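You operate a simulated robot arm through the tools that you are given. There is no shell and no other tool.

The job below is to be done with a simulated robot arm. You get a single attempt, and the scene is never put back.

TASK
Swap the pump's low tub for the full yellow one and put the old tub's lid on.
Fine: the blue plunger ends down on the new grease; the old tub and the new tub's lid stay on the table. Where these are worked on the way, their far stop is far enough and under half their travel is too little: blue plunger.

It is judged by the outcome, as a careful person would: the job done as asked, and still so three seconds after it is handed in. It fails if anything else is knocked over, pushed out of place, dropped, spilled or broken. A push-on lid holds only when it is set on centred and level and pressed home; a screw cap is set on level and turned clockwise until tight.

THE ROBOT
A 6-joint arm with a two-finger gripper, fixed in place. Base frame: the origin is at the foot of the arm, x ahead of it, y to its left, z up; the work surface is at about z = 900. Units: mm, degrees, N and s.
Its first joint turns from -166.0 to 166.0 degrees. Payload 2.45 kg.
The tool frame sits at the grasp point between the pads (the TCP): z along the fingers, y along the line on which they close. The tips reach 20 mm beyond it. The gripper opens to 140 mm. The gripper's body begins 168 mm behind the TCP.
Orientation is that of the tool frame in the base frame, as a unit quaternion [x, y, z, w]. With the fingers straight down and closing along the base's y, the tool's x points along the base's -x, its y along +y and its z along -z.

THE INTERFACE
- The arm moves only by the tool nudge_tool. Its argument "increments" is a list that holds one entry, the list of rows, each a list of 7 numbers: the shift along the tool's x, y, z in cm, then the turn, a rotation vector about the tool's x, y, z in degrees, then the closure, from 0 (fully open) to 1 (shut). In form: [[[dx, dy, dz, rx, ry, rz, hand], ...]]. A call has 1 to 20 rows; each row shifts and turns the commanded pose from where the row before left it, along the tool's axes as they then stand. A row lasts 0.2 s, in which the tool goes at most 50 mm and 8.6 degrees; a call with a longer step from one row to the next is refused whole, and so is a gripper value outside its range. Where a pose cannot be reached the arm comes as near as it can. A force on the tool above 50 N (or 10 N above the force at the start of the call, whichever is more), or a blocked arm, ends the call early, and 0.2 s more pass. The fingers move at their own pace (about 45 mm/s each) and stop on an object; they squeeze with about 20 N. The grip force told is the motor's: it shows also when the fingers shut on nothing. Time passes only in rows, and 0.2 s behind the last, so rows that do not move let the fingers close. It gives the time, the measured TCP pose, the force on the tool (base axes), the opening and the grip force at its end, in the units of the frame above (readings bear some noise), with the torque about the TCP (base axes, N m) and any sound that the robot's microphone picked up, and new pictures: "show" is both (left out), scene, wrist or none.
- Cameras (640 x 400 px; columns grow to the right, rows downward): "scene" is fixed at [209.1, 500.5, 1480.7]; the picture's right is [-0.47, -0.88, 0.00], its down [-0.34, 0.18, -0.92] and it looks along [0.81, -0.44, -0.38] (base axes); focal length 344 px, centre (320, 200). "wrist" rides on the gripper at [78, 11, -209] in the tool frame; the picture's right is [-0.14, 0.99, 0.00], its down [-0.92, -0.13, -0.37] and it looks along [-0.37, -0.05, 0.93] (tool axes); focal length 280 px, centre (320, 200). There is no depth. A picture from a camera that has moved, and an enlarged one, comes with that camera's place and axes in the base frame and with its lens. The place of the scene camera against the robot may be out by one fixed shift of up to 25 mm in any direction.
- zoom(camera, box): a new picture of the part [left, top, right, bottom] of that camera's present view, enlarged. No time passes.
- close_job(): hands the job in; it is judged then, once.

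Nothing tells you positions but the pictures and the camera data. Unless the task says otherwise, let go and move clear before handing in.

The tools are called after "Call:" as a command line: name --argument value ..., lists and objects as JSON in quotes. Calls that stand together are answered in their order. nudge_tool: Moves the arm, as the interface text tells. Its arguments: {"type":"object","properties":{"increments":{"type":"array","items":{"type":"array","items":{"type":"array","items":{"type":"number"}}}},"show":{"type":"string","enum":["both","scene","wrist","none"]}},"required":["increments"]} The other tools are called the same way: zoom (camera, box) takes an enlarged picture of a part of a camera's view; close_job () hands the job in.

At the start:

```text
time_s: 0.0
eef_pos: [683.2, -102.7, 1385.7]
ee_rot: [0.0, 1.0, 0.0, 0.0]
wrist_force: [-0.2, -0.3, -0.4]
ft_torque: [0.01, -0.03, 0.01]
gripper_width: 140.1
gripper_force: 0.0
```

scene: 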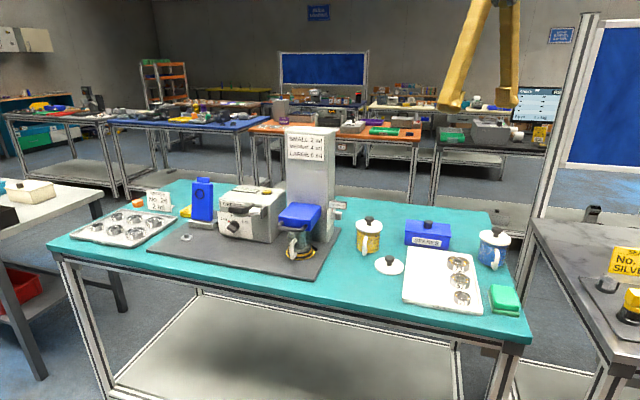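
wrist: 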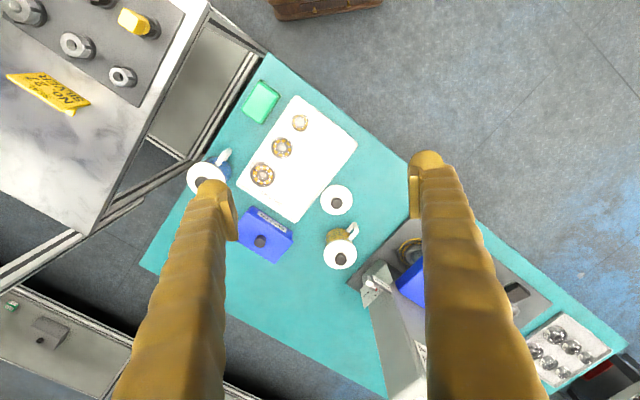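

I see a teal bench with a grey machine column (a pump with a blue head/plunger over a tub), a yellow mug-like tub with a lid, a blue one with a lid, and a loose lid on the table. I'll look closer before I move anything.

Call:
zoom --camera "scene" --box '[200, 110, 420, 290]'

Call:
zoom --camera "scene" --box '[340, 190, 540, 330]'

Call:
zoom --camera "wrist" --box '[180, 60, 440, 290]'

Call:
zoom --camera "wrist" --box '[340, 200, 640, 400]'

Call:
zoom --camera "scene" --box '[270, 190, 350, 270]'

```text
2.22 times, centred on (310, 200) of scene
camera zoom: at [209.1, 500.5, 1480.7], right [-0.47, -0.88, 0.0], down [-0.34, 0.18, -0.92], along [0.81, -0.44, -0.38], focal length 765 px, centre (342, 200)
```

zoom: 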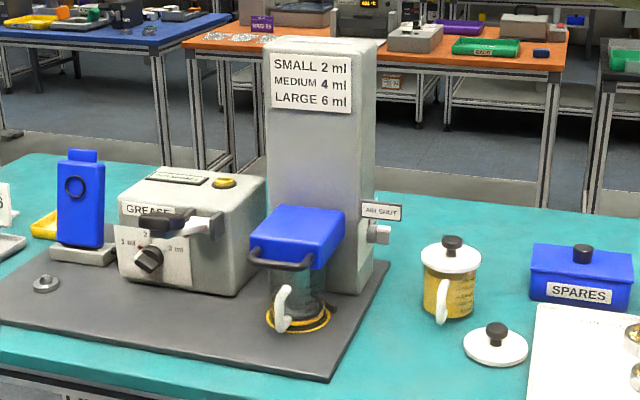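

```text
2.86 times, centred on (440, 260) of scene
camera zoom: at [209.1, 500.5, 1480.7], right [-0.47, -0.88, 0.0], down [-0.34, 0.18, -0.92], along [0.81, -0.44, -0.38], focal length 984 px, centre (-23, 29)
```

zoom: 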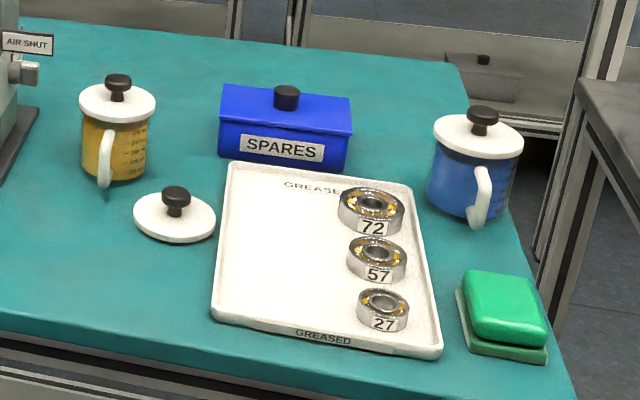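

```text
1.74 times, centred on (310, 175) of wrist
camera zoom: at [605.3, -93.0, 1595.2], right [0.14, 0.99, 0.0], down [0.92, -0.13, 0.37], along [0.37, -0.05, -0.93], focal length 488 px, centre (337, 244)
```

zoom: 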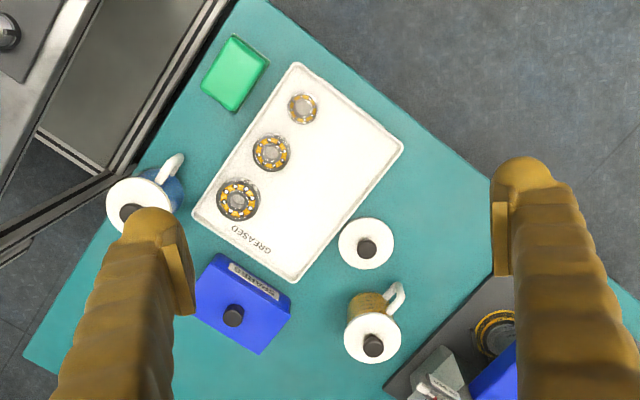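

```text
2.00 times, centred on (490, 300) of wrist
camera zoom: at [605.3, -93.0, 1595.2], right [0.14, 0.99, 0.0], down [0.92, -0.13, 0.37], along [0.37, -0.05, -0.93], focal length 561 px, centre (-20, 0)
```

zoom: 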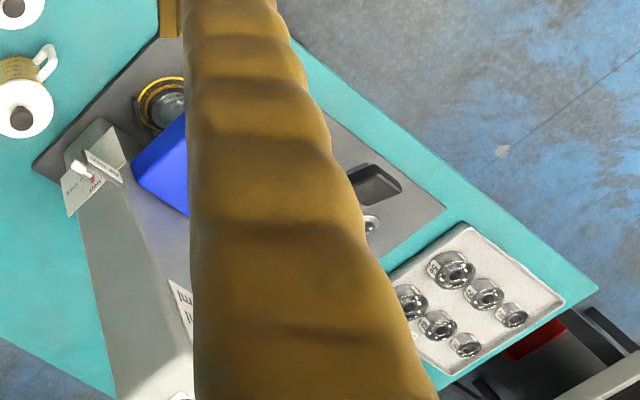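

```text
5.00 times, centred on (310, 230) of scene
camera zoom: at [209.1, 500.5, 1480.7], right [-0.47, -0.88, 0.0], down [-0.34, 0.18, -0.92], along [0.81, -0.44, -0.38], focal length 1722 px, centre (370, 50)
```

zoom: 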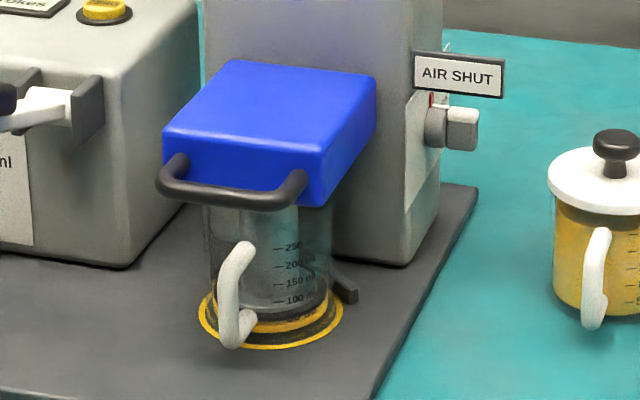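

The pump is the grey column with the blue plunger head (black bar handle) above a nearly empty clear tub. The full yellow tub is to its right, with a loose white lid, presumably the old tub's, in front of it. I'll turn the gripper so its camera ends up on top when I tip it level, then look at the pump up close.

Call:
nudge_tool --increments '[[[0, 0, 0, 0, 0, -8.4375, 0], [0, 0, 0, 0, 0, -8.4375, 0], [0, 0, 0, 0, 0, -8.4375, 0], [0, 0, 0, 0, 0, -8.4375, 0], [0, 0, 0, 0, 0, -8.4375, 0], [0, 0, 0, 0, 0, -8.4375, 0], [0, 0, 0, 0, 0, -8.4375, 0], [0, 0, 0, 0, 0, -8.4375, 0], [0, 0, 0, 0, 0, -8.4375, 0], [0, 0, 0, 0, 0, -8.4375, 0], [0, 0, 0, 0, 0, -8.4375, 0], [0, 0, 0, 0, 0, -8.4375, 0], [0, 0, 0, 0, 0, -8.4375, 0], [0, 0, 0, 0, 0, -8.4375, 0], [0, 0, 0, 0, 0, -8.4375, 0], [0, 0, 0, 0, 0, -8.4375, 0]]]'

```text
time_s: 3.4
eef_pos: [683.2, -102.7, 1387.5]
ee_rot: [0.924, -0.381, 0.0, 0.0]
wrist_force: [0.0, -0.7, -0.2]
ft_torque: [0.01, -0.01, 0.01]
gripper_width: 140.0
gripper_force: 0.1
camera wrist: at [731.1, -166.6, 1594.9], right [-0.8, -0.61, 0.0], down [-0.56, 0.74, 0.37], along [-0.22, 0.29, -0.93], focal length 280 px, centre (320, 200)
```

scene: 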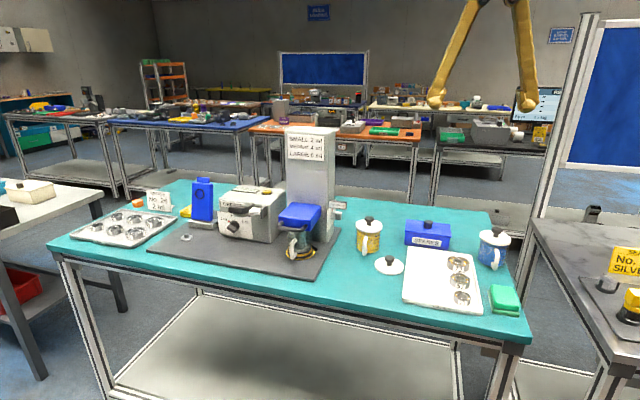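
wrist: 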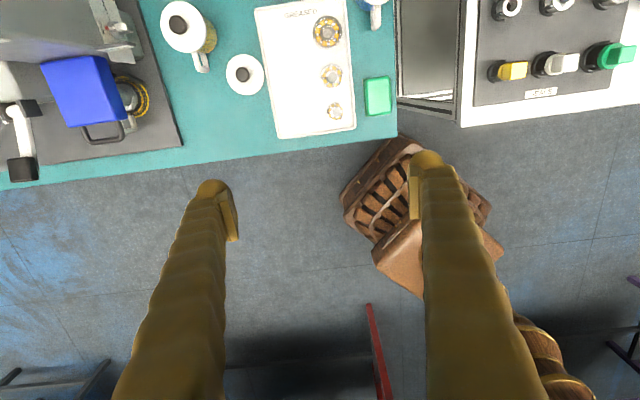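

The gripper turned fine, and the table is at about 45° to the base axes. I'll zoom on this overhead view to pin down the pump, tub and lids.

Call:
zoom --camera "wrist" --box '[0, 0, 220, 190]'

Call:
zoom --camera "wrist" --box '[140, 0, 420, 150]'

```text
2.11 times, centred on (110, 95) of wrist
camera zoom: at [731.1, -166.6, 1594.9], right [-0.8, -0.61, 0.0], down [-0.56, 0.74, 0.37], along [-0.22, 0.29, -0.93], focal length 590 px, centre (762, 421)
```

zoom: 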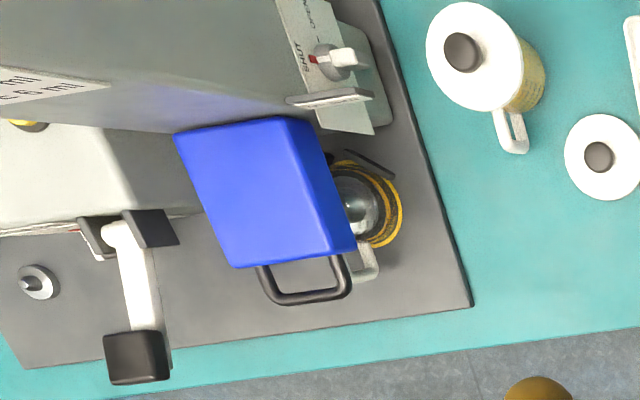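

```text
2.29 times, centred on (280, 75) of wrist
camera zoom: at [731.1, -166.6, 1594.9], right [-0.8, -0.61, 0.0], down [-0.56, 0.74, 0.37], along [-0.22, 0.29, -0.93], focal length 641 px, centre (411, 486)
```

zoom: 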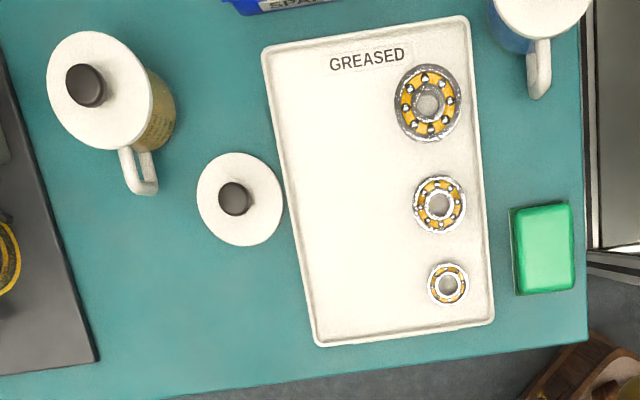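

The yellow tub sits at about (990, -97), the loose lid at (880, -86) and the pump seat at (1072, 112), and the pump faces (-0.7, 0.7). I'll move out in front of the pump, tip the tool level with the camera on top, and look at it.

Call:
nudge_tool --increments '[[[-1.64, -3.71, 0, 0, 0, 0, 0], [-1.64, -3.71, 0, 0, 0, 0, 0], [-1.64, -3.71, 0, 0, 0, 0, 0], [-1.64, -3.71, 0, 0, 0, 0, 0], [-1.64, -3.71, 0, 0, 0, 0, 0], [-1.64, -3.71, 0, 0, 0, 0, 0], [-1.64, -3.71, 0, 0, 0, 0, 0], [-1.64, -3.71, 0, 0, 0, 0, 0], [0, 0, 0, 0, 8.182, 0, 0], [0, 0, 0, 0, 8.182, 0, 0], [0, 0, 0, 0, 8.182, 0, 0], [0, 0, 0, 0, 8.182, 0, 0], [0, 0, 0, 0, 8.182, 0, 0], [0, 0, 0, 0, 8.182, 0, 0], [0, 0, 0, 0, 8.182, 0, 0], [0, 0, 0, 0, 8.182, 0, 0], [0, 0, 0, 0, 8.182, 0, 0], [0, 0, 0, 0, 8.182, 0, 0], [0, 0, 0, 0, 8.182, 0, 0]]]'

```text
time_s: 7.4
eef_pos: [799.9, 200.7, 1386.9]
ee_rot: [0.653, -0.27, 0.654, 0.27]
wrist_force: [-0.2, 0.2, 0.1]
ft_torque: [0.04, 0.04, 0.04]
gripper_width: 140.2
gripper_force: 0.0
camera wrist: at [644.1, 339.0, 1464.5], right [-0.7, -0.7, -0.14], down [-0.17, 0.35, -0.92], along [0.69, -0.62, -0.36], focal length 280 px, centre (320, 200)
```

scene: 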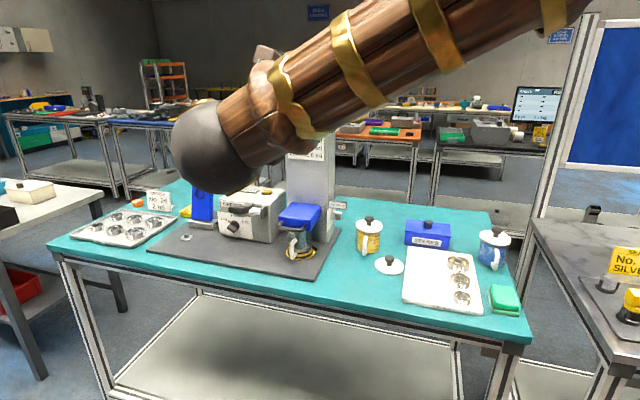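
wrist: 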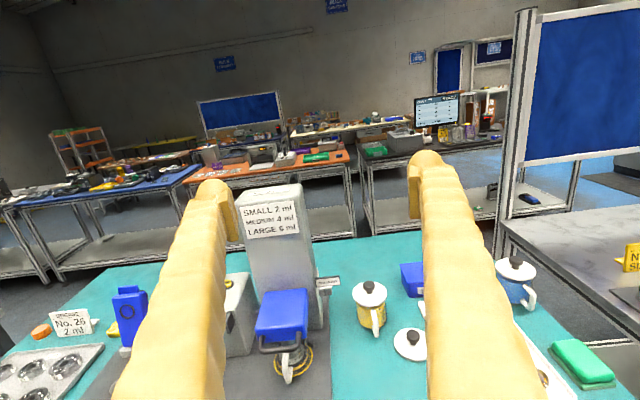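

The tool is level and the camera is on top. I'll move across in front of the pump and lower for a closer view of the head, handle and tub.

Call:
nudge_tool --increments '[[[-4, -1.84, 0, 0, 0, 0, 0], [-4, -1.84, 0, 0, 0, 0, 0], [-4, -1.84, 0, 0, 0, 0, 0], [-4, -1.84, 0, 0, 0, 0, 0], [-4, -1.84, 0, 0, 0, 0, 0], [-4, -1.84, 0, 0, 0, 0, 0], [-4, -1.84, 0, 0, 0, 0, 0]]]'

```text
time_s: 9.0
eef_pos: [893.8, 290.9, 1106.0]
ee_rot: [0.654, -0.27, 0.654, 0.269]
wrist_force: [-0.6, -0.6, 0.9]
ft_torque: [0.04, 0.02, 0.0]
gripper_width: 140.0
gripper_force: 0.1
camera wrist: at [737.5, 430.8, 1184.6], right [-0.7, -0.7, -0.14], down [-0.17, 0.35, -0.92], along [0.69, -0.62, -0.37], focal length 280 px, centre (320, 200)
```

scene: 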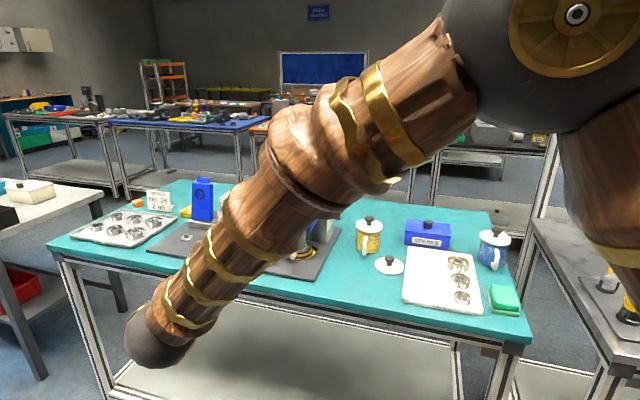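
wrist: 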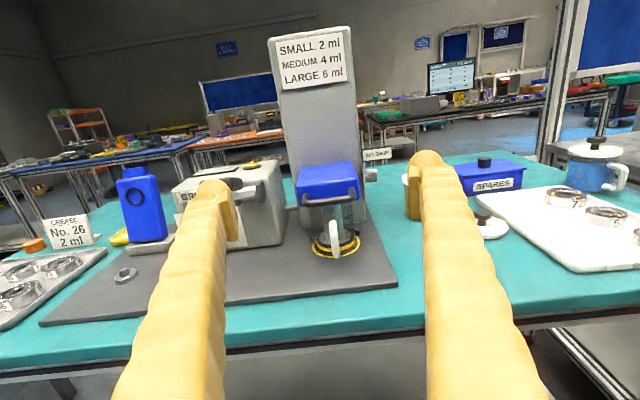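

Call:
zoom --camera "wrist" --box '[270, 140, 430, 270]'

Call:
zoom --camera "wrist" --box '[340, 130, 420, 190]'

Call:
zoom --camera "wrist" --box '[80, 140, 300, 290]'

```text
3.08 times, centred on (350, 205) of wrist
camera zoom: at [737.5, 430.8, 1184.6], right [-0.7, -0.7, -0.14], down [-0.17, 0.35, -0.92], along [0.69, -0.62, -0.37], focal length 863 px, centre (228, 185)
```

zoom: 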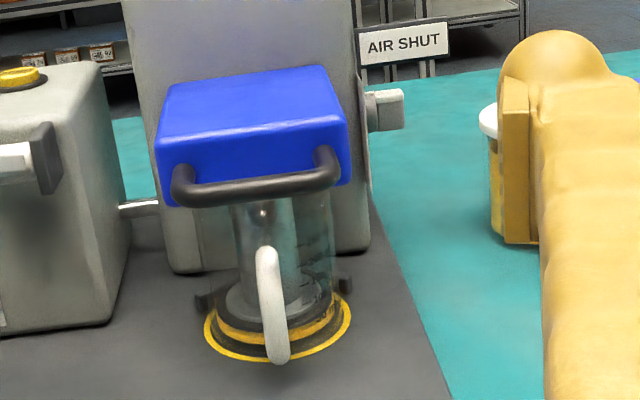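

```text
6.67 times, centred on (380, 160) of wrist
camera zoom: at [737.5, 430.8, 1184.6], right [-0.7, -0.7, -0.14], down [-0.17, 0.35, -0.92], along [0.69, -0.62, -0.37], focal length 1869 px, centre (-80, 467)
```

zoom: 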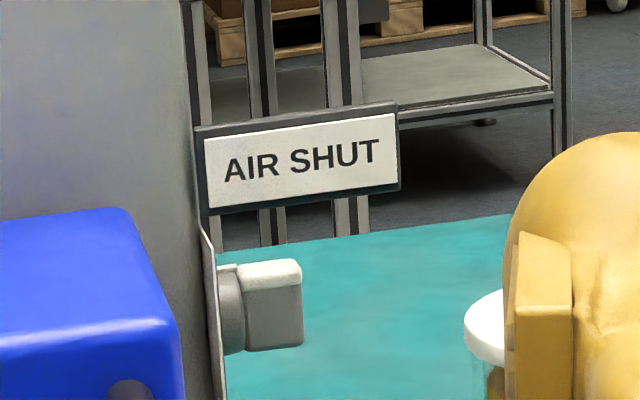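

```text
2.67 times, centred on (190, 215) of wrist
camera zoom: at [737.5, 430.8, 1184.6], right [-0.7, -0.7, -0.14], down [-0.17, 0.35, -0.92], along [0.69, -0.62, -0.37], focal length 748 px, centre (667, 160)
```

zoom: 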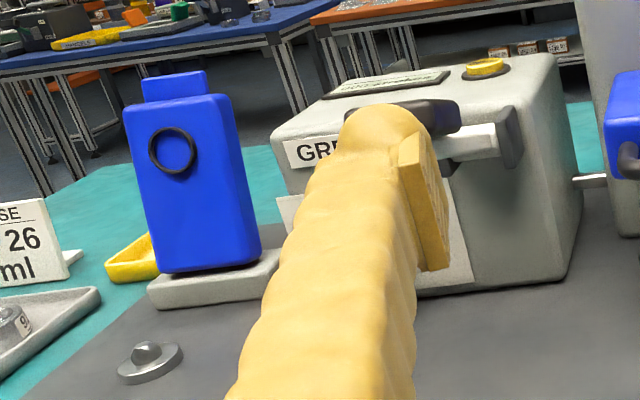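

The plunger disc sits inside the low tub, its rod under the blue head, with a handle bar in front and a locating fence behind the seat. There's an air valve on the column's side with an "AIR SHUT" label, so I'll read its panel from the right before touching anything.

Call:
nudge_tool --increments '[[[0.5, 4.725, 0, 0, 0, 0, 0], [0.5, 4.725, 0, 0, 0, 0, 0], [0.5, 4.725, 0, 0, 0, 0, 0], [0.5, 4.725, 0, 0, 0, 0, 0], [0.5, 4.725, 0, 0, 0, 0, 0], [0.5, 4.725, 0, 0, 0, 0, 0], [0.5, 4.725, 0, 0, 0, 0, 0], [0.5, 4.725, 0, 0, 0, 0, 0], [0, 0, 1, 8.14, 0, 0, 0], [0, 0, 0, 8.14, 0, 0, 0], [0, 0, 0, 8.14, 0, 0, 0], [0, 0, 0, 8.14, 0, 0, 0], [0, 0, 0, 8.14, 0, 0, 0], [0, 0, 0, 8.14, 0, 0, 0], [0, 0, 0, 8.14, 0, 0, 0]]]'

```text
time_s: 12.2
eef_pos: [718.4, 63.7, 1207.8]
ee_rot: [0.708, -0.013, 0.706, 0.013]
wrist_force: [-0.3, 0.4, -0.1]
ft_torque: [0.0, 0.01, -0.02]
gripper_width: 139.7
gripper_force: 0.0
out of reach, approached as far as the arm can: row 9, 10, 11, 12, 13, 14, 15
camera wrist: at [509.6, 60.2, 1286.3], right [-0.04, -0.99, -0.14], down [-0.37, 0.14, -0.92], along [0.93, 0.02, -0.37], focal length 280 px, centre (320, 200)
```

scene: 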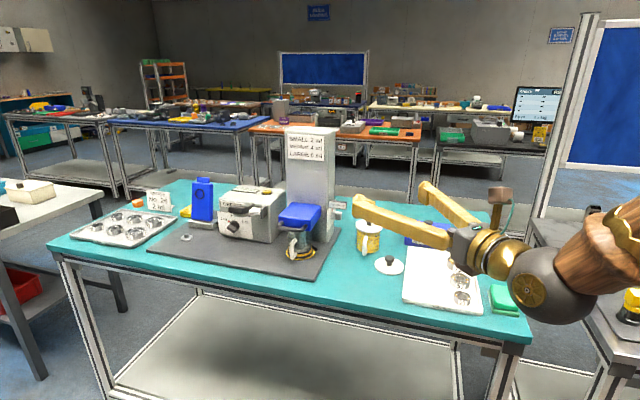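
wrist: 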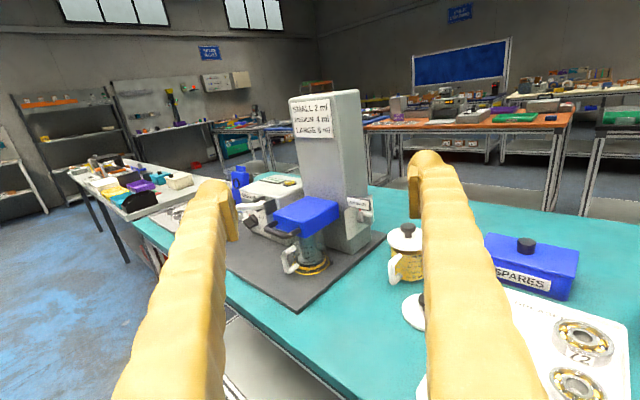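

Call:
zoom --camera "wrist" --box '[260, 170, 400, 290]'

Call:
zoom --camera "wrist" --box '[335, 190, 385, 225]'

```text
3.33 times, centred on (330, 230) of wrist
camera zoom: at [509.6, 60.2, 1286.3], right [-0.04, -0.99, -0.14], down [-0.37, 0.14, -0.92], along [0.93, 0.02, -0.37], focal length 935 px, centre (287, 100)
```

zoom: 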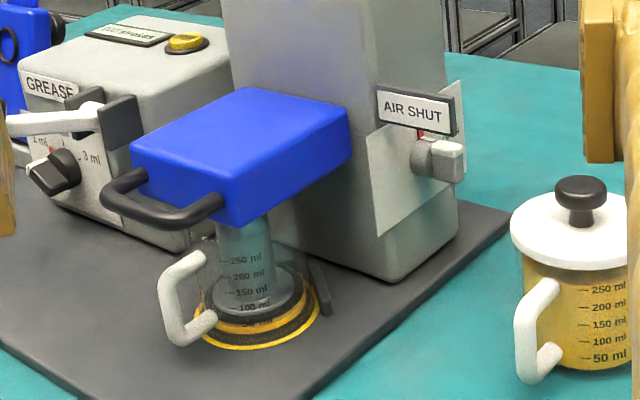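

```text
11.43 times, centred on (360, 208) of wrist
camera zoom: at [509.6, 60.2, 1286.3], right [-0.04, -0.99, -0.14], down [-0.37, 0.14, -0.92], along [0.93, 0.02, -0.37], focal length 3204 px, centre (-137, 114)
```

zoom: 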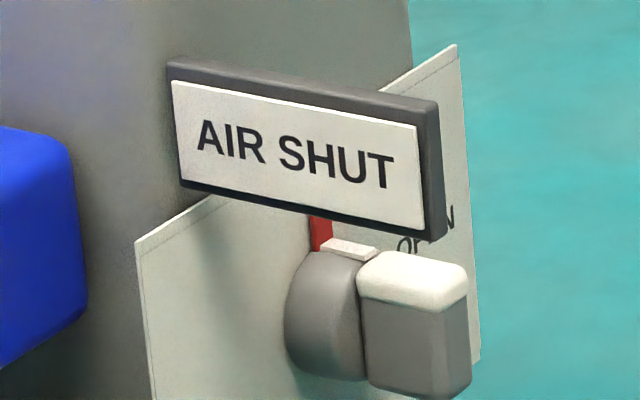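

The valve pointer sits on the red "SHUT" mark, so the air is already shut and I'll leave it alone. The handle bar triangulates to about (1019, 160, 1023), with free space around it. I'll test a small move to see where the commanded pose stands after the out-of-reach rows.

Call:
nudge_tool --increments '[[[0, 0, 0, 0, 0, 0, 0], [0, 0, 2, -5, 0, 0, 0]]]' --show "none"

```text
time_s: 12.8
eef_pos: [739.8, 63.3, 1209.3]
ee_rot: [0.706, -0.044, 0.705, 0.043]
wrist_force: [-0.3, 0.4, -0.5]
ft_torque: [0.0, 0.0, -0.01]
gripper_width: 139.9
gripper_force: 0.0
```

Call:
nudge_tool --increments '[[[0, 0, 0, -7.58, 0, 0, 0], [0, 0, 0, -7.58, 0, 0, 0], [0, 0, 0, -7.58, 0, 0, 0], [0, 0, 0, -7.58, 0, 0, 0], [0, 0, 0, -7.58, 0, 0, 0], [-1.557, -3.8, -0.571, 0, 0, 0, 0], [-1.557, -3.8, -0.571, 0, 0, 0, 0], [-1.557, -3.8, -0.571, 0, 0, 0, 0], [-1.557, -3.8, -0.571, 0, 0, 0, 0], [-1.557, -3.8, -0.571, 0, 0, 0, 0], [-1.557, -3.8, -0.571, 0, 0, 0, 0], [-1.557, -3.8, -0.571, 0, 0, 0, 0]]]' --show "none"

Call:
nudge_tool --increments '[[[0, 0, 0, 0, 0, 8.182, 0.686], [0, 0, 0, 0, 0, 8.182, 0.686], [0, 0, 0, 0, 0, 8.182, 0.686], [0, 0, 0, 0, 0, 8.182, 0.686], [0, 0, 0, 0, 0, 8.182, 0.686], [0, 0, 0, 0, 0, 8.182, 0.686], [0, 0, 0, 0, 0, 8.182, 0.686], [0, 0, 0, 0, 0, 8.182, 0.686], [0, 0, 0, 0, 0, 8.182, 0.686], [0, 0, 0, 0, 0, 8.182, 0.686], [0, 0, 0, 0, 0, 8.182, 0.686]]]'

```text
time_s: 15.4
eef_pos: [897.5, 279.0, 1099.8]
ee_rot: [0.653, -0.271, 0.653, 0.272]
wrist_force: [-0.4, 0.0, 0.4]
ft_torque: [0.01, 0.02, 0.02]
gripper_width: 140.0
gripper_force: 0.0
```

```text
time_s: 17.8
eef_pos: [898.2, 279.8, 1098.4]
ee_rot: [-0.27, 0.654, -0.653, 0.27]
wrist_force: [-0.2, 0.6, -0.7]
ft_torque: [0.0, 0.0, 0.03]
gripper_width: 44.0
gripper_force: 0.1
camera wrist: at [695.4, 372.0, 1088.2], right [0.1, 0.1, -0.99], down [0.39, 0.91, 0.13], along [0.92, -0.4, 0.05], focal length 280 px, centre (320, 200)
```

scene: 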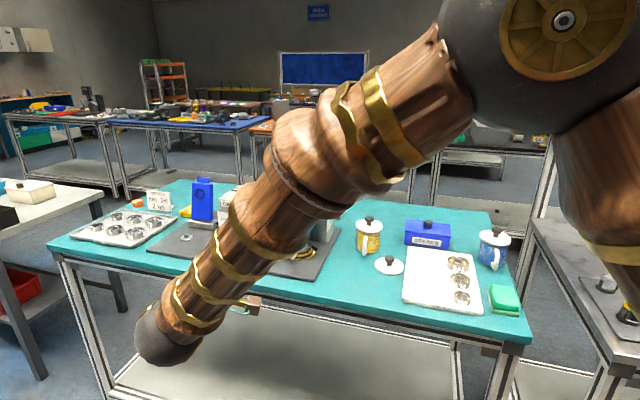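
wrist: 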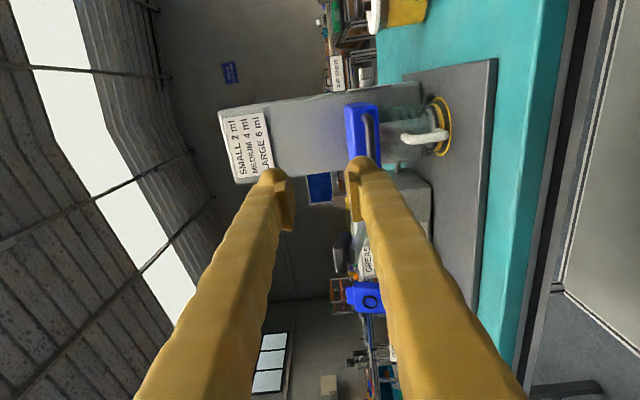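

Call:
zoom --camera "wrist" --box '[320, 80, 480, 190]'

```text
3.64 times, centred on (400, 135) of wrist
camera zoom: at [695.4, 372.0, 1088.2], right [0.1, 0.1, -0.99], down [0.39, 0.91, 0.13], along [0.92, -0.4, 0.05], focal length 1020 px, centre (29, 436)
```

zoom: 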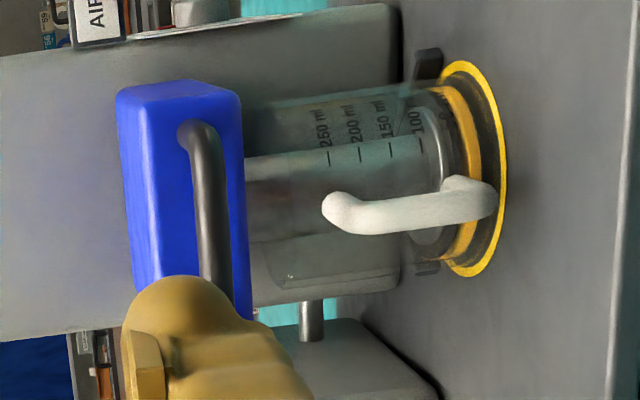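

The fingers are now level and will close vertically on the bar. My estimates of its height differ a little (1023–1031), so I'll come in close and check before gripping.

Call:
nudge_tool --increments '[[[0, 2.35, 1.0, 0, 0, 0, 0.686], [0, 2.35, 3.0, 0, 0, 0, 0.686], [0, 2.35, 3.0, 0, 0, 0, 0.686], [0, 0, 3.3, 0, 0, 0, 0.686]]]'

Call:
zoom --camera "wrist" --box '[260, 60, 460, 200]'

Call:
zoom --camera "scene" --box '[220, 180, 380, 290]'

```text
time_s: 18.8
eef_pos: [970.4, 205.7, 1027.2]
ee_rot: [-0.272, 0.653, -0.653, 0.27]
wrist_force: [0.5, -0.7, -0.5]
ft_torque: [-0.01, 0.0, 0.0]
gripper_width: 44.1
gripper_force: 0.0
camera wrist: at [768.2, 298.7, 1017.1], right [0.1, 0.1, -0.99], down [0.39, 0.91, 0.13], along [0.92, -0.4, 0.05], focal length 280 px, centre (320, 200)
```

scene: 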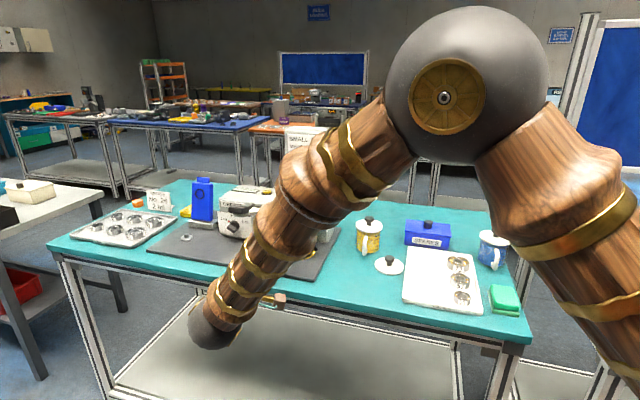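
wrist: 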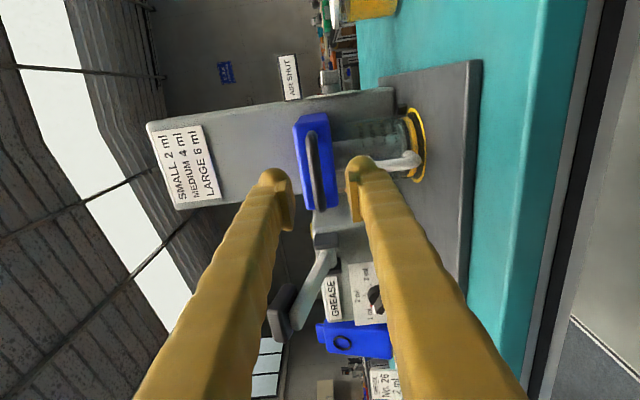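

```text
2.86 times, centred on (360, 130) of wrist
camera zoom: at [768.2, 298.7, 1017.1], right [0.1, 0.1, -0.99], down [0.39, 0.91, 0.13], along [0.92, -0.4, 0.05], focal length 801 px, centre (206, 400)
```

zoom: 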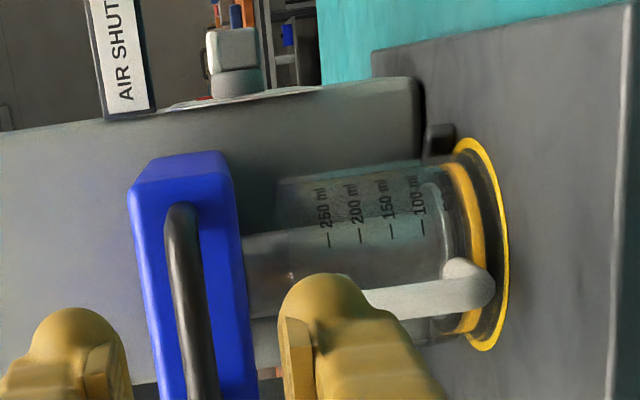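

```text
3.64 times, centred on (300, 235) of scene
camera zoom: at [209.1, 500.5, 1480.7], right [-0.47, -0.88, 0.0], down [-0.34, 0.18, -0.92], along [0.81, -0.44, -0.38], focal length 1252 px, centre (393, 73)
```

zoom: 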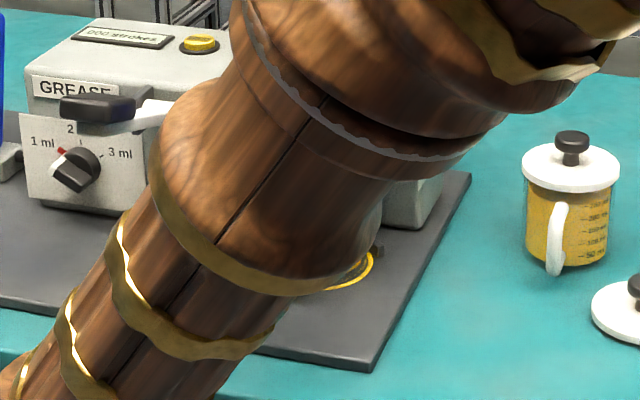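

The bar sits about 5 mm above the grip axis, at z ≈ 1032. I'll correct the height, slide the fingers around the bar and close.

Call:
nudge_tool --increments '[[[0, -0.25, 0, 0, 0, 0, 0.686], [0, -0.25, 2.0, 0, 0, 0, 0.686], [0, 0, 2.0, 0, 0, 0, 0.686], [0, 0, 2.0, 0, 0, 0, 0.686], [0, 0, 0, 0, 0, 0, 0.686]]]' --show "wrist"

```text
time_s: 20.0
eef_pos: [1013.8, 164.6, 1033.4]
ee_rot: [0.271, -0.653, 0.654, -0.269]
wrist_force: [0.6, -0.3, 0.0]
ft_torque: [0.0, 0.01, 0.03]
gripper_width: 43.8
gripper_force: 0.0
camera wrist: at [810.9, 256.1, 1022.5], right [0.09, 0.1, -0.99], down [0.39, 0.91, 0.13], along [0.92, -0.4, 0.05], focal length 280 px, centre (320, 200)
```

wrist: 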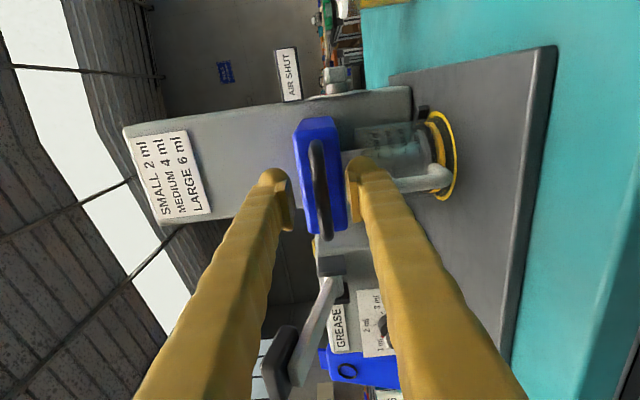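

Call:
nudge_tool --increments '[[[0, 0, 0, 0, 0, 0, 1], [0, 0, 0, 0, 0, 0, 1], [0, 0, 0, 0, 0, 0, 1], [0, 0, 0, 0, 0, 0, 1], [0, 0, 0, 0, 0, 0, 1]]]' --show "wrist"

Call:
zoom --camera "wrist" --box '[250, 90, 410, 250]'

```text
time_s: 21.2
eef_pos: [1013.6, 164.7, 1031.8]
ee_rot: [-0.271, 0.654, -0.653, 0.27]
wrist_force: [3.4, -1.9, -3.8]
ft_torque: [0.09, -0.13, -0.04]
gripper_width: 6.7
gripper_force: 34.7
camera wrist: at [810.8, 256.2, 1022.3], right [0.09, 0.1, -0.99], down [0.39, 0.91, 0.13], along [0.92, -0.4, 0.05], focal length 280 px, centre (320, 200)
```

wrist: 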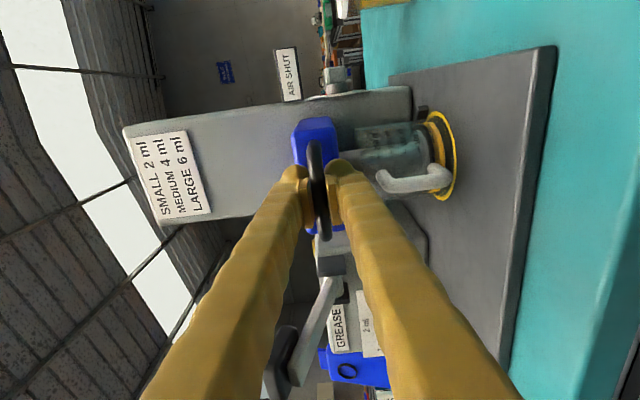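

```text
2.50 times, centred on (330, 170) of wrist
camera zoom: at [810.8, 256.2, 1022.3], right [0.09, 0.1, -0.99], down [0.39, 0.91, 0.13], along [0.92, -0.4, 0.05], focal length 701 px, centre (295, 275)
```

zoom: 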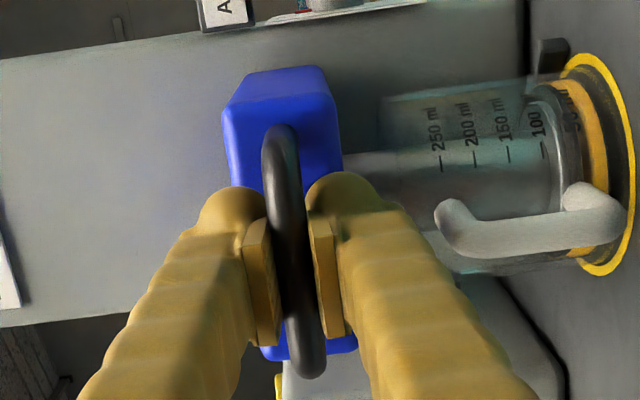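

The fingers have closed on the bar (6.7 mm opening, 35 N grip). I'll lift the plunger in steps.

Call:
nudge_tool --increments '[[[0, -0.5, 0, 0, 0, 0, 1], [0, -0.7, 0, 0, 0, 0, 1], [0, -0.8, 0, 0, 0, 0, 1], [0, -1.0, 0, 0, 0, 0, 1], [0, -1.0, 0, 0, 0, 0, 1], [0, -1.0, 0, 0, 0, 0, 1]]]'

```text
time_s: 22.6
eef_pos: [1013.8, 164.9, 1082.8]
ee_rot: [-0.272, 0.654, -0.653, 0.27]
wrist_force: [-15.1, 8.4, -4.0]
ft_torque: [0.12, -0.15, -0.33]
gripper_width: 6.8
gripper_force: 35.1
camera wrist: at [810.8, 256.2, 1072.6], right [0.1, 0.1, -0.99], down [0.39, 0.91, 0.13], along [0.92, -0.4, 0.05], focal length 280 px, centre (320, 200)
```

scene: 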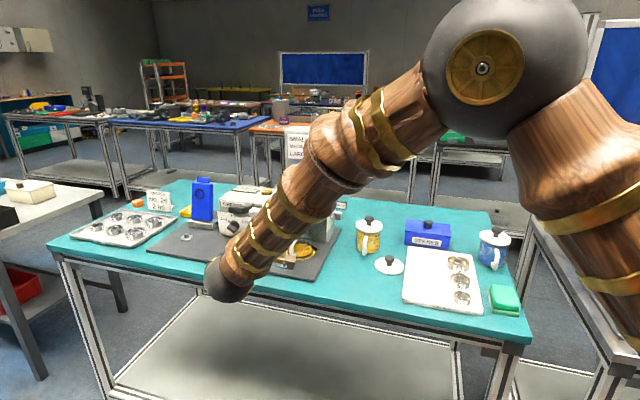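
wrist: 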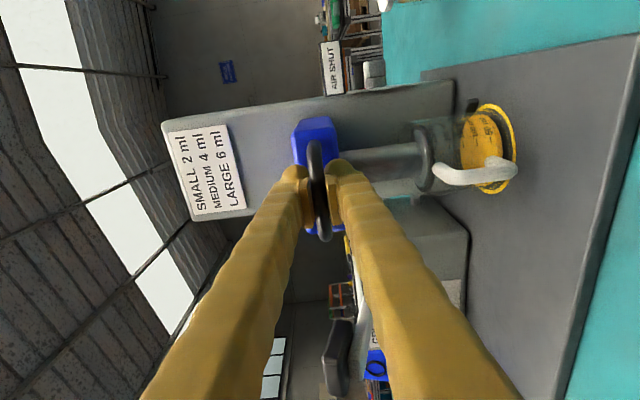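

The plunger is rising with the disc clear of the grease, with about 17 N pushing outward. I'll keep lifting with a slight outward ease.

Call:
nudge_tool --increments '[[[0, -0.7, -0.1, 0, 0, 0, 1], [0, -1.0, 0, 0, 0, 0, 1], [0, -1.0, 0, 0, 0, 0, 1], [0, -1.0, 0, 0, 0, 0, 1]]]'

```text
time_s: 23.6
eef_pos: [1014.3, 165.0, 1120.5]
ee_rot: [-0.272, 0.653, -0.653, 0.269]
wrist_force: [7.2, -10.8, -2.7]
ft_torque: [0.09, -0.11, 0.3]
gripper_width: 7.0
gripper_force: 35.3
camera wrist: at [810.9, 256.3, 1109.6], right [0.1, 0.1, -0.99], down [0.39, 0.91, 0.13], along [0.92, -0.4, 0.05], focal length 280 px, centre (320, 200)
```

scene: 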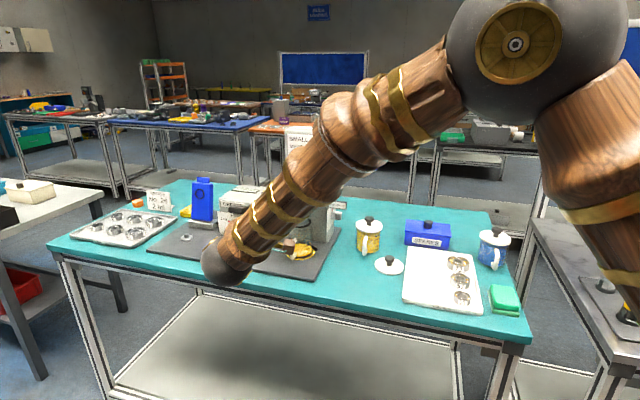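
wrist: 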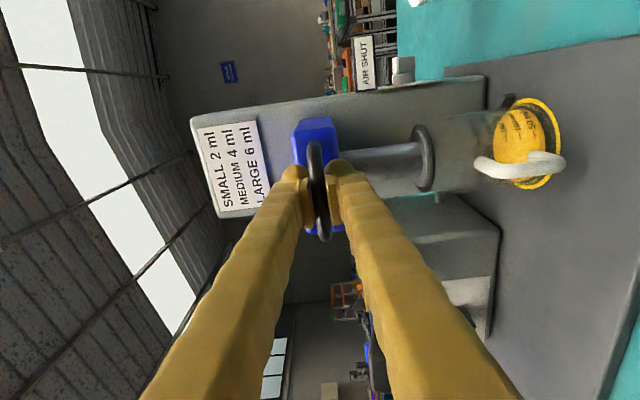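

Call:
nudge_tool --increments '[[[0, -0.7, 0, 0, 0, 0, 1], [0, -1.0, 0, 0, 0, 0, 1], [0, -1.0, 0, 0, 0, 0, 1], [0, -1.0, 0, 0, 0, 0, 1], [0, -1.0, 0, 0, 0, 0, 1]]]'

```text
time_s: 24.6
eef_pos: [1013.8, 164.0, 1147.0]
ee_rot: [-0.275, 0.656, -0.65, 0.266]
wrist_force: [13.8, 0.5, -11.1]
ft_torque: [0.43, -0.48, 0.16]
gripper_width: 6.8
gripper_force: 35.4
stopped in row 5: the force on the tool passed its limit at 63 N (the readings are from after the stop); the commanded pose is now the measured one
camera wrist: at [810.6, 256.0, 1140.1], right [0.08, 0.1, -0.99], down [0.39, 0.91, 0.12], along [0.92, -0.4, 0.04], focal length 280 px, centre (320, 200)
```

scene: 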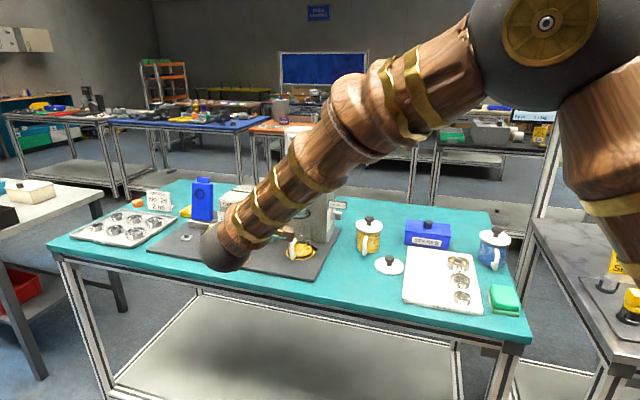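
wrist: 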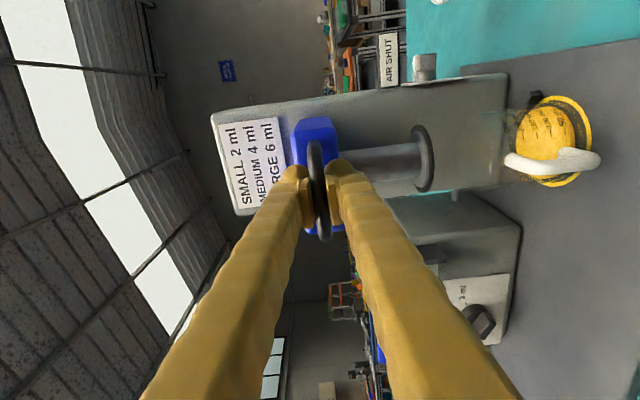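

The plunger hit its top stop at a bar height of about 1147, roughly 115 mm up. I'll open the fingers a little and see whether it stays up on its own.

Call:
nudge_tool --increments '[[[0, 0.1, 0, 0, 0, 0, 0.9], [0, 0, 0, 0, 0, 0, 0.8], [0, 0, 0, 0, 0, 0, 0.75], [0, 0, 0, 0, 0, 0, 0.75], [0, 0, 0, 0, 0, 0, 0.75]]]' --show "wrist"

Call:
zoom --camera "wrist" --box '[250, 80, 450, 250]'

```text
time_s: 25.9
eef_pos: [1014.6, 164.1, 1148.5]
ee_rot: [-0.274, 0.656, -0.651, 0.267]
wrist_force: [0.4, 0.6, 0.1]
ft_torque: [0.0, -0.01, 0.01]
gripper_width: 35.0
gripper_force: 0.0
camera wrist: at [810.0, 256.3, 1140.1], right [0.09, 0.1, -0.99], down [0.39, 0.91, 0.12], along [0.92, -0.4, 0.04], focal length 280 px, centre (320, 200)
```

wrist: 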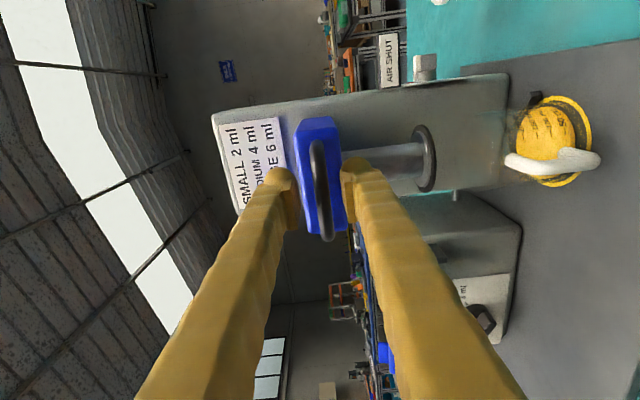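

```text
2.35 times, centred on (350, 165) of wrist
camera zoom: at [810.0, 256.3, 1140.1], right [0.09, 0.1, -0.99], down [0.39, 0.91, 0.12], along [0.92, -0.4, 0.04], focal length 660 px, centre (249, 282)
```

zoom: 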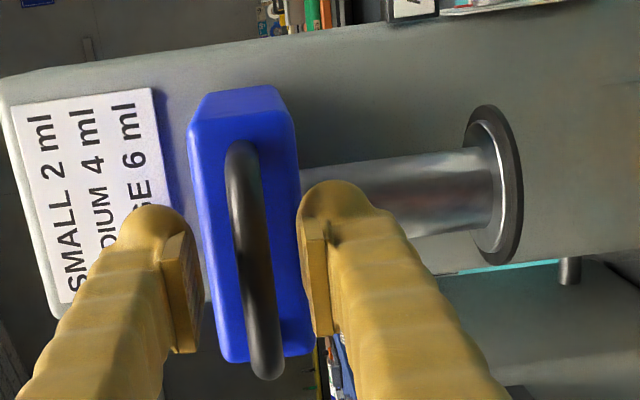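

The plunger holds by itself. I'll back straight out and check it again from a distance.

Call:
nudge_tool --increments '[[[0, 0, -2, 0, 0, 0, 0.7], [0, 0, -4, 0, 0, 0, 0.7], [0, 0, -4.5, 0, 0, 0, 0.6], [0, 0, -4.5, 0, 0, 0, 0.3], [0, 0, 0, 0, 0, -8.182, 0], [0, 0, 0, 0, 0, -8.182, 0], [0, 0, 0, 0, 0, -8.182, 0], [0, 0, 0, 0, 0, -8.182, 0], [0, 0, 0, 0, 0, -8.182, 0], [0, 0, 0, 0, 0, -8.182, 0], [0, 0, 0, 0, 0, -8.182, 0], [0, 0, 0, 0, 0, -8.182, 0], [0, 0, 0, 0, 0, -8.182, 0], [0, 0, 0, 0, 0, -8.182, 0], [0, 0, 0, 0, 0, -8.182, 0]]]'

Call:
zoom --camera "wrist" --box '[240, 120, 440, 300]'

```text
time_s: 29.1
eef_pos: [907.1, 270.7, 1150.1]
ee_rot: [0.658, -0.268, 0.649, 0.272]
wrist_force: [0.8, -0.5, 0.2]
ft_torque: [0.0, 0.0, -0.02]
gripper_width: 139.9
gripper_force: 0.1
camera wrist: at [752.9, 409.5, 1230.1], right [-0.7, -0.7, -0.13], down [-0.18, 0.35, -0.92], along [0.69, -0.62, -0.37], focal length 280 px, centre (320, 200)
```

scene: 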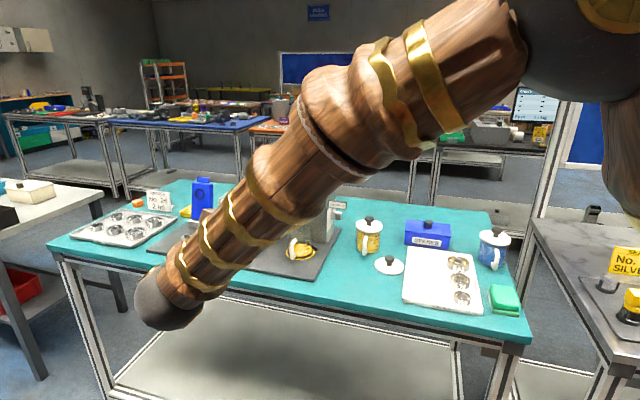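
wrist: 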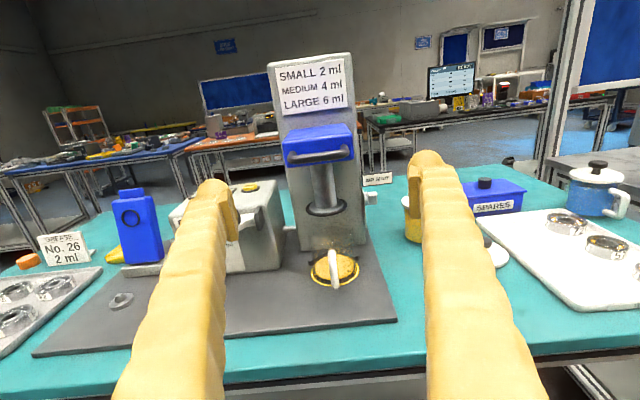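

```text
2.22 times, centred on (340, 210) of wrist
camera zoom: at [752.9, 409.5, 1230.1], right [-0.7, -0.7, -0.13], down [-0.18, 0.35, -0.92], along [0.69, -0.62, -0.37], focal length 623 px, centre (276, 178)
```

zoom: 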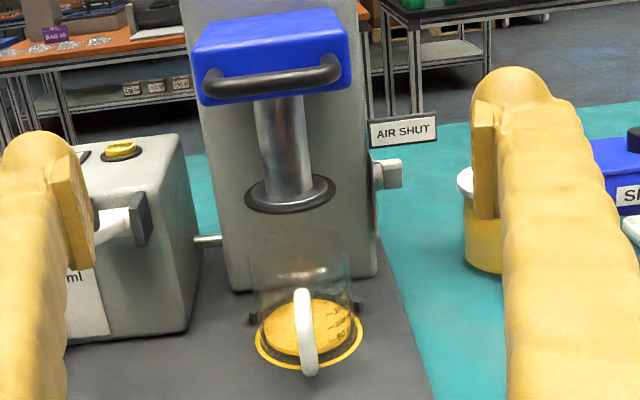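

The plunger stays at the top and the low tub stands free on its ringed seat, handle facing me. I'll come down level with the tub and look again before sliding in.

Call:
nudge_tool --increments '[[[0, 0, 0, 0, 0.55, 0.58, 0.2857], [-3.8, -0.08, 0, 0, 0, 0, 0.2857], [-3.8, -0.08, 0, 0, 0, 0, 0.2857], [-3.8, -0.08, 0, 0, 0, 0, 0.2857], [-3.8, -0.08, 0, 0, 0, 0, 0.2857], [-3.8, -0.08, 1, 0, 0, 0, 0.2857], [0, 0, 3, 0, 0, 0, 0.2857], [0, 0, 3, 0, 0, 0, 0.2857]]]'

Call:
zoom --camera "wrist" --box '[230, 110, 410, 270]'

```text
time_s: 30.9
eef_pos: [960.5, 224.0, 959.0]
ee_rot: [0.652, -0.273, 0.654, 0.27]
wrist_force: [0.4, 0.6, 0.0]
ft_torque: [0.0, -0.03, -0.06]
gripper_width: 99.8
gripper_force: 0.1
camera wrist: at [805.1, 363.2, 1037.1], right [-0.7, -0.7, -0.14], down [-0.17, 0.35, -0.92], along [0.69, -0.62, -0.36], focal length 280 px, centre (320, 200)
```

scene: 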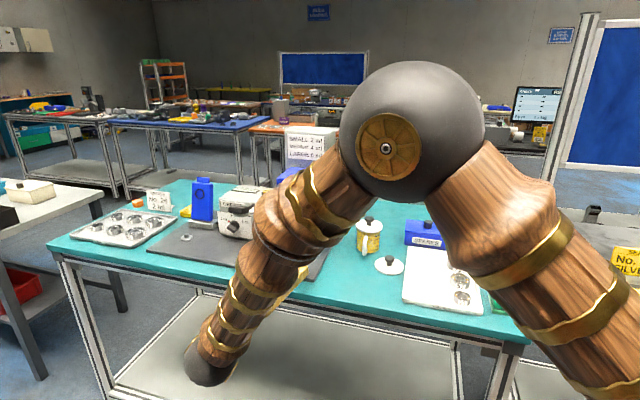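
wrist: 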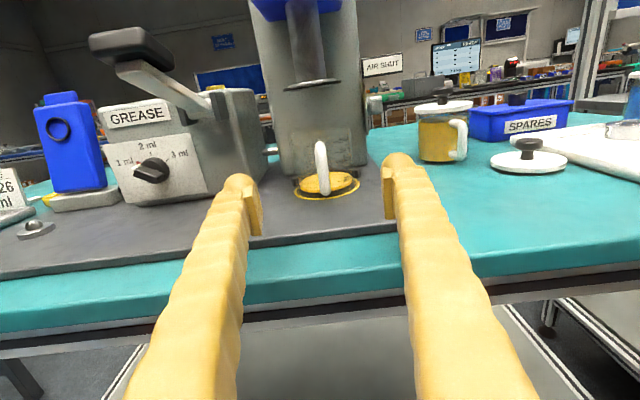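

```text
2.50 times, centred on (320, 190) of wrist
camera zoom: at [805.1, 363.2, 1037.1], right [-0.7, -0.7, -0.14], down [-0.17, 0.35, -0.92], along [0.69, -0.62, -0.36], focal length 701 px, centre (320, 225)
```

zoom: 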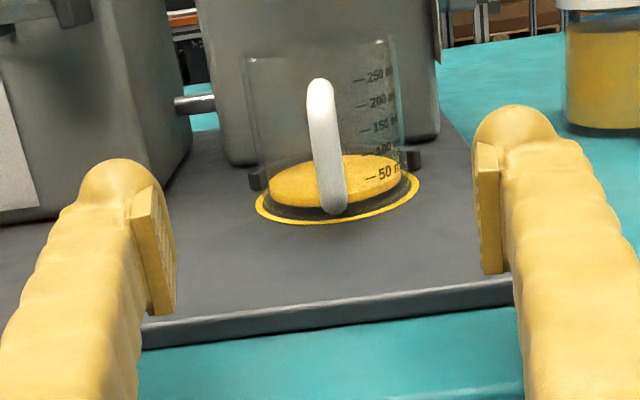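

The tub is about 82 mm tall (z 905–987) and about 4 mm to the right of the grip axis. The fence tops out near 930, below my fingers. I'll slide in and close on the body.

Call:
nudge_tool --increments '[[[0, 0.4, 1.0, 0, 0, 0, 0.2857], [0, 0, 3.6, 0, 0, 0, 0.2857], [0, 0, 3.6, 0, 0, 0, 0.2857], [0, 0, 3.6, 0, 0, 0, 0.2857], [0, 0, 3.6, 0, 0, 0, 0.2857], [0, 0, 0, 0, 0, 0, 0.2857]]]'

Call:
zoom --camera "wrist" --box '[220, 100, 420, 280]'

```text
time_s: 32.2
eef_pos: [1066.3, 112.3, 960.9]
ee_rot: [0.653, -0.272, 0.653, 0.27]
wrist_force: [0.7, -0.2, -0.9]
ft_torque: [0.0, -0.02, 0.02]
gripper_width: 99.9
gripper_force: 0.0
camera wrist: at [910.9, 252.1, 1038.9], right [-0.7, -0.7, -0.14], down [-0.17, 0.35, -0.92], along [0.69, -0.62, -0.37], focal length 280 px, centre (320, 200)
```

scene: 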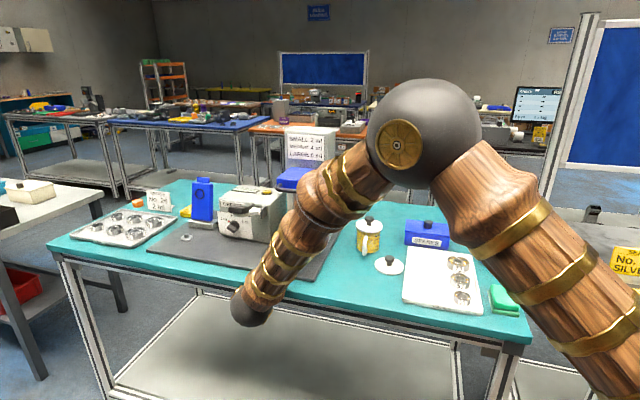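
wrist: 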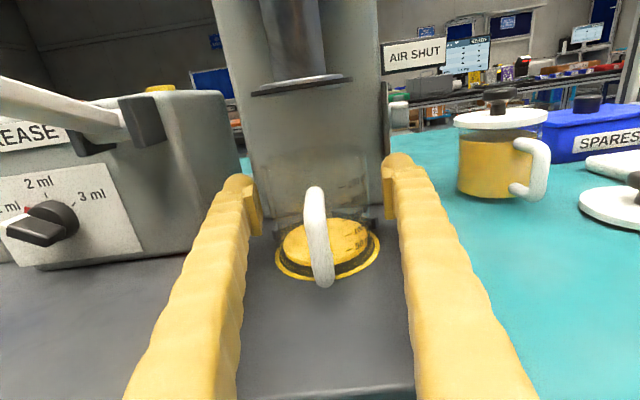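

```text
2.22 times, centred on (320, 190) of wrist
camera zoom: at [910.9, 252.1, 1038.9], right [-0.7, -0.7, -0.14], down [-0.17, 0.35, -0.92], along [0.69, -0.62, -0.37], focal length 623 px, centre (320, 222)
```

zoom: 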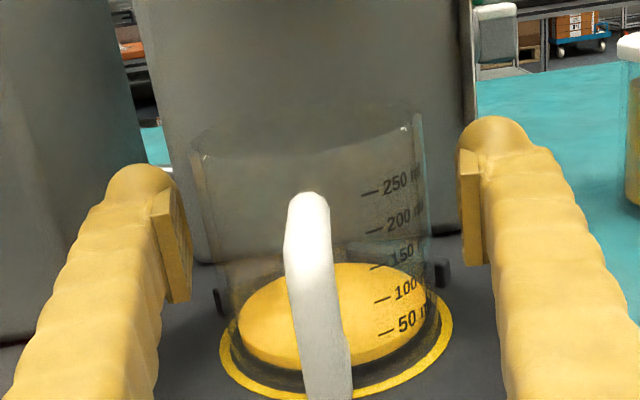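

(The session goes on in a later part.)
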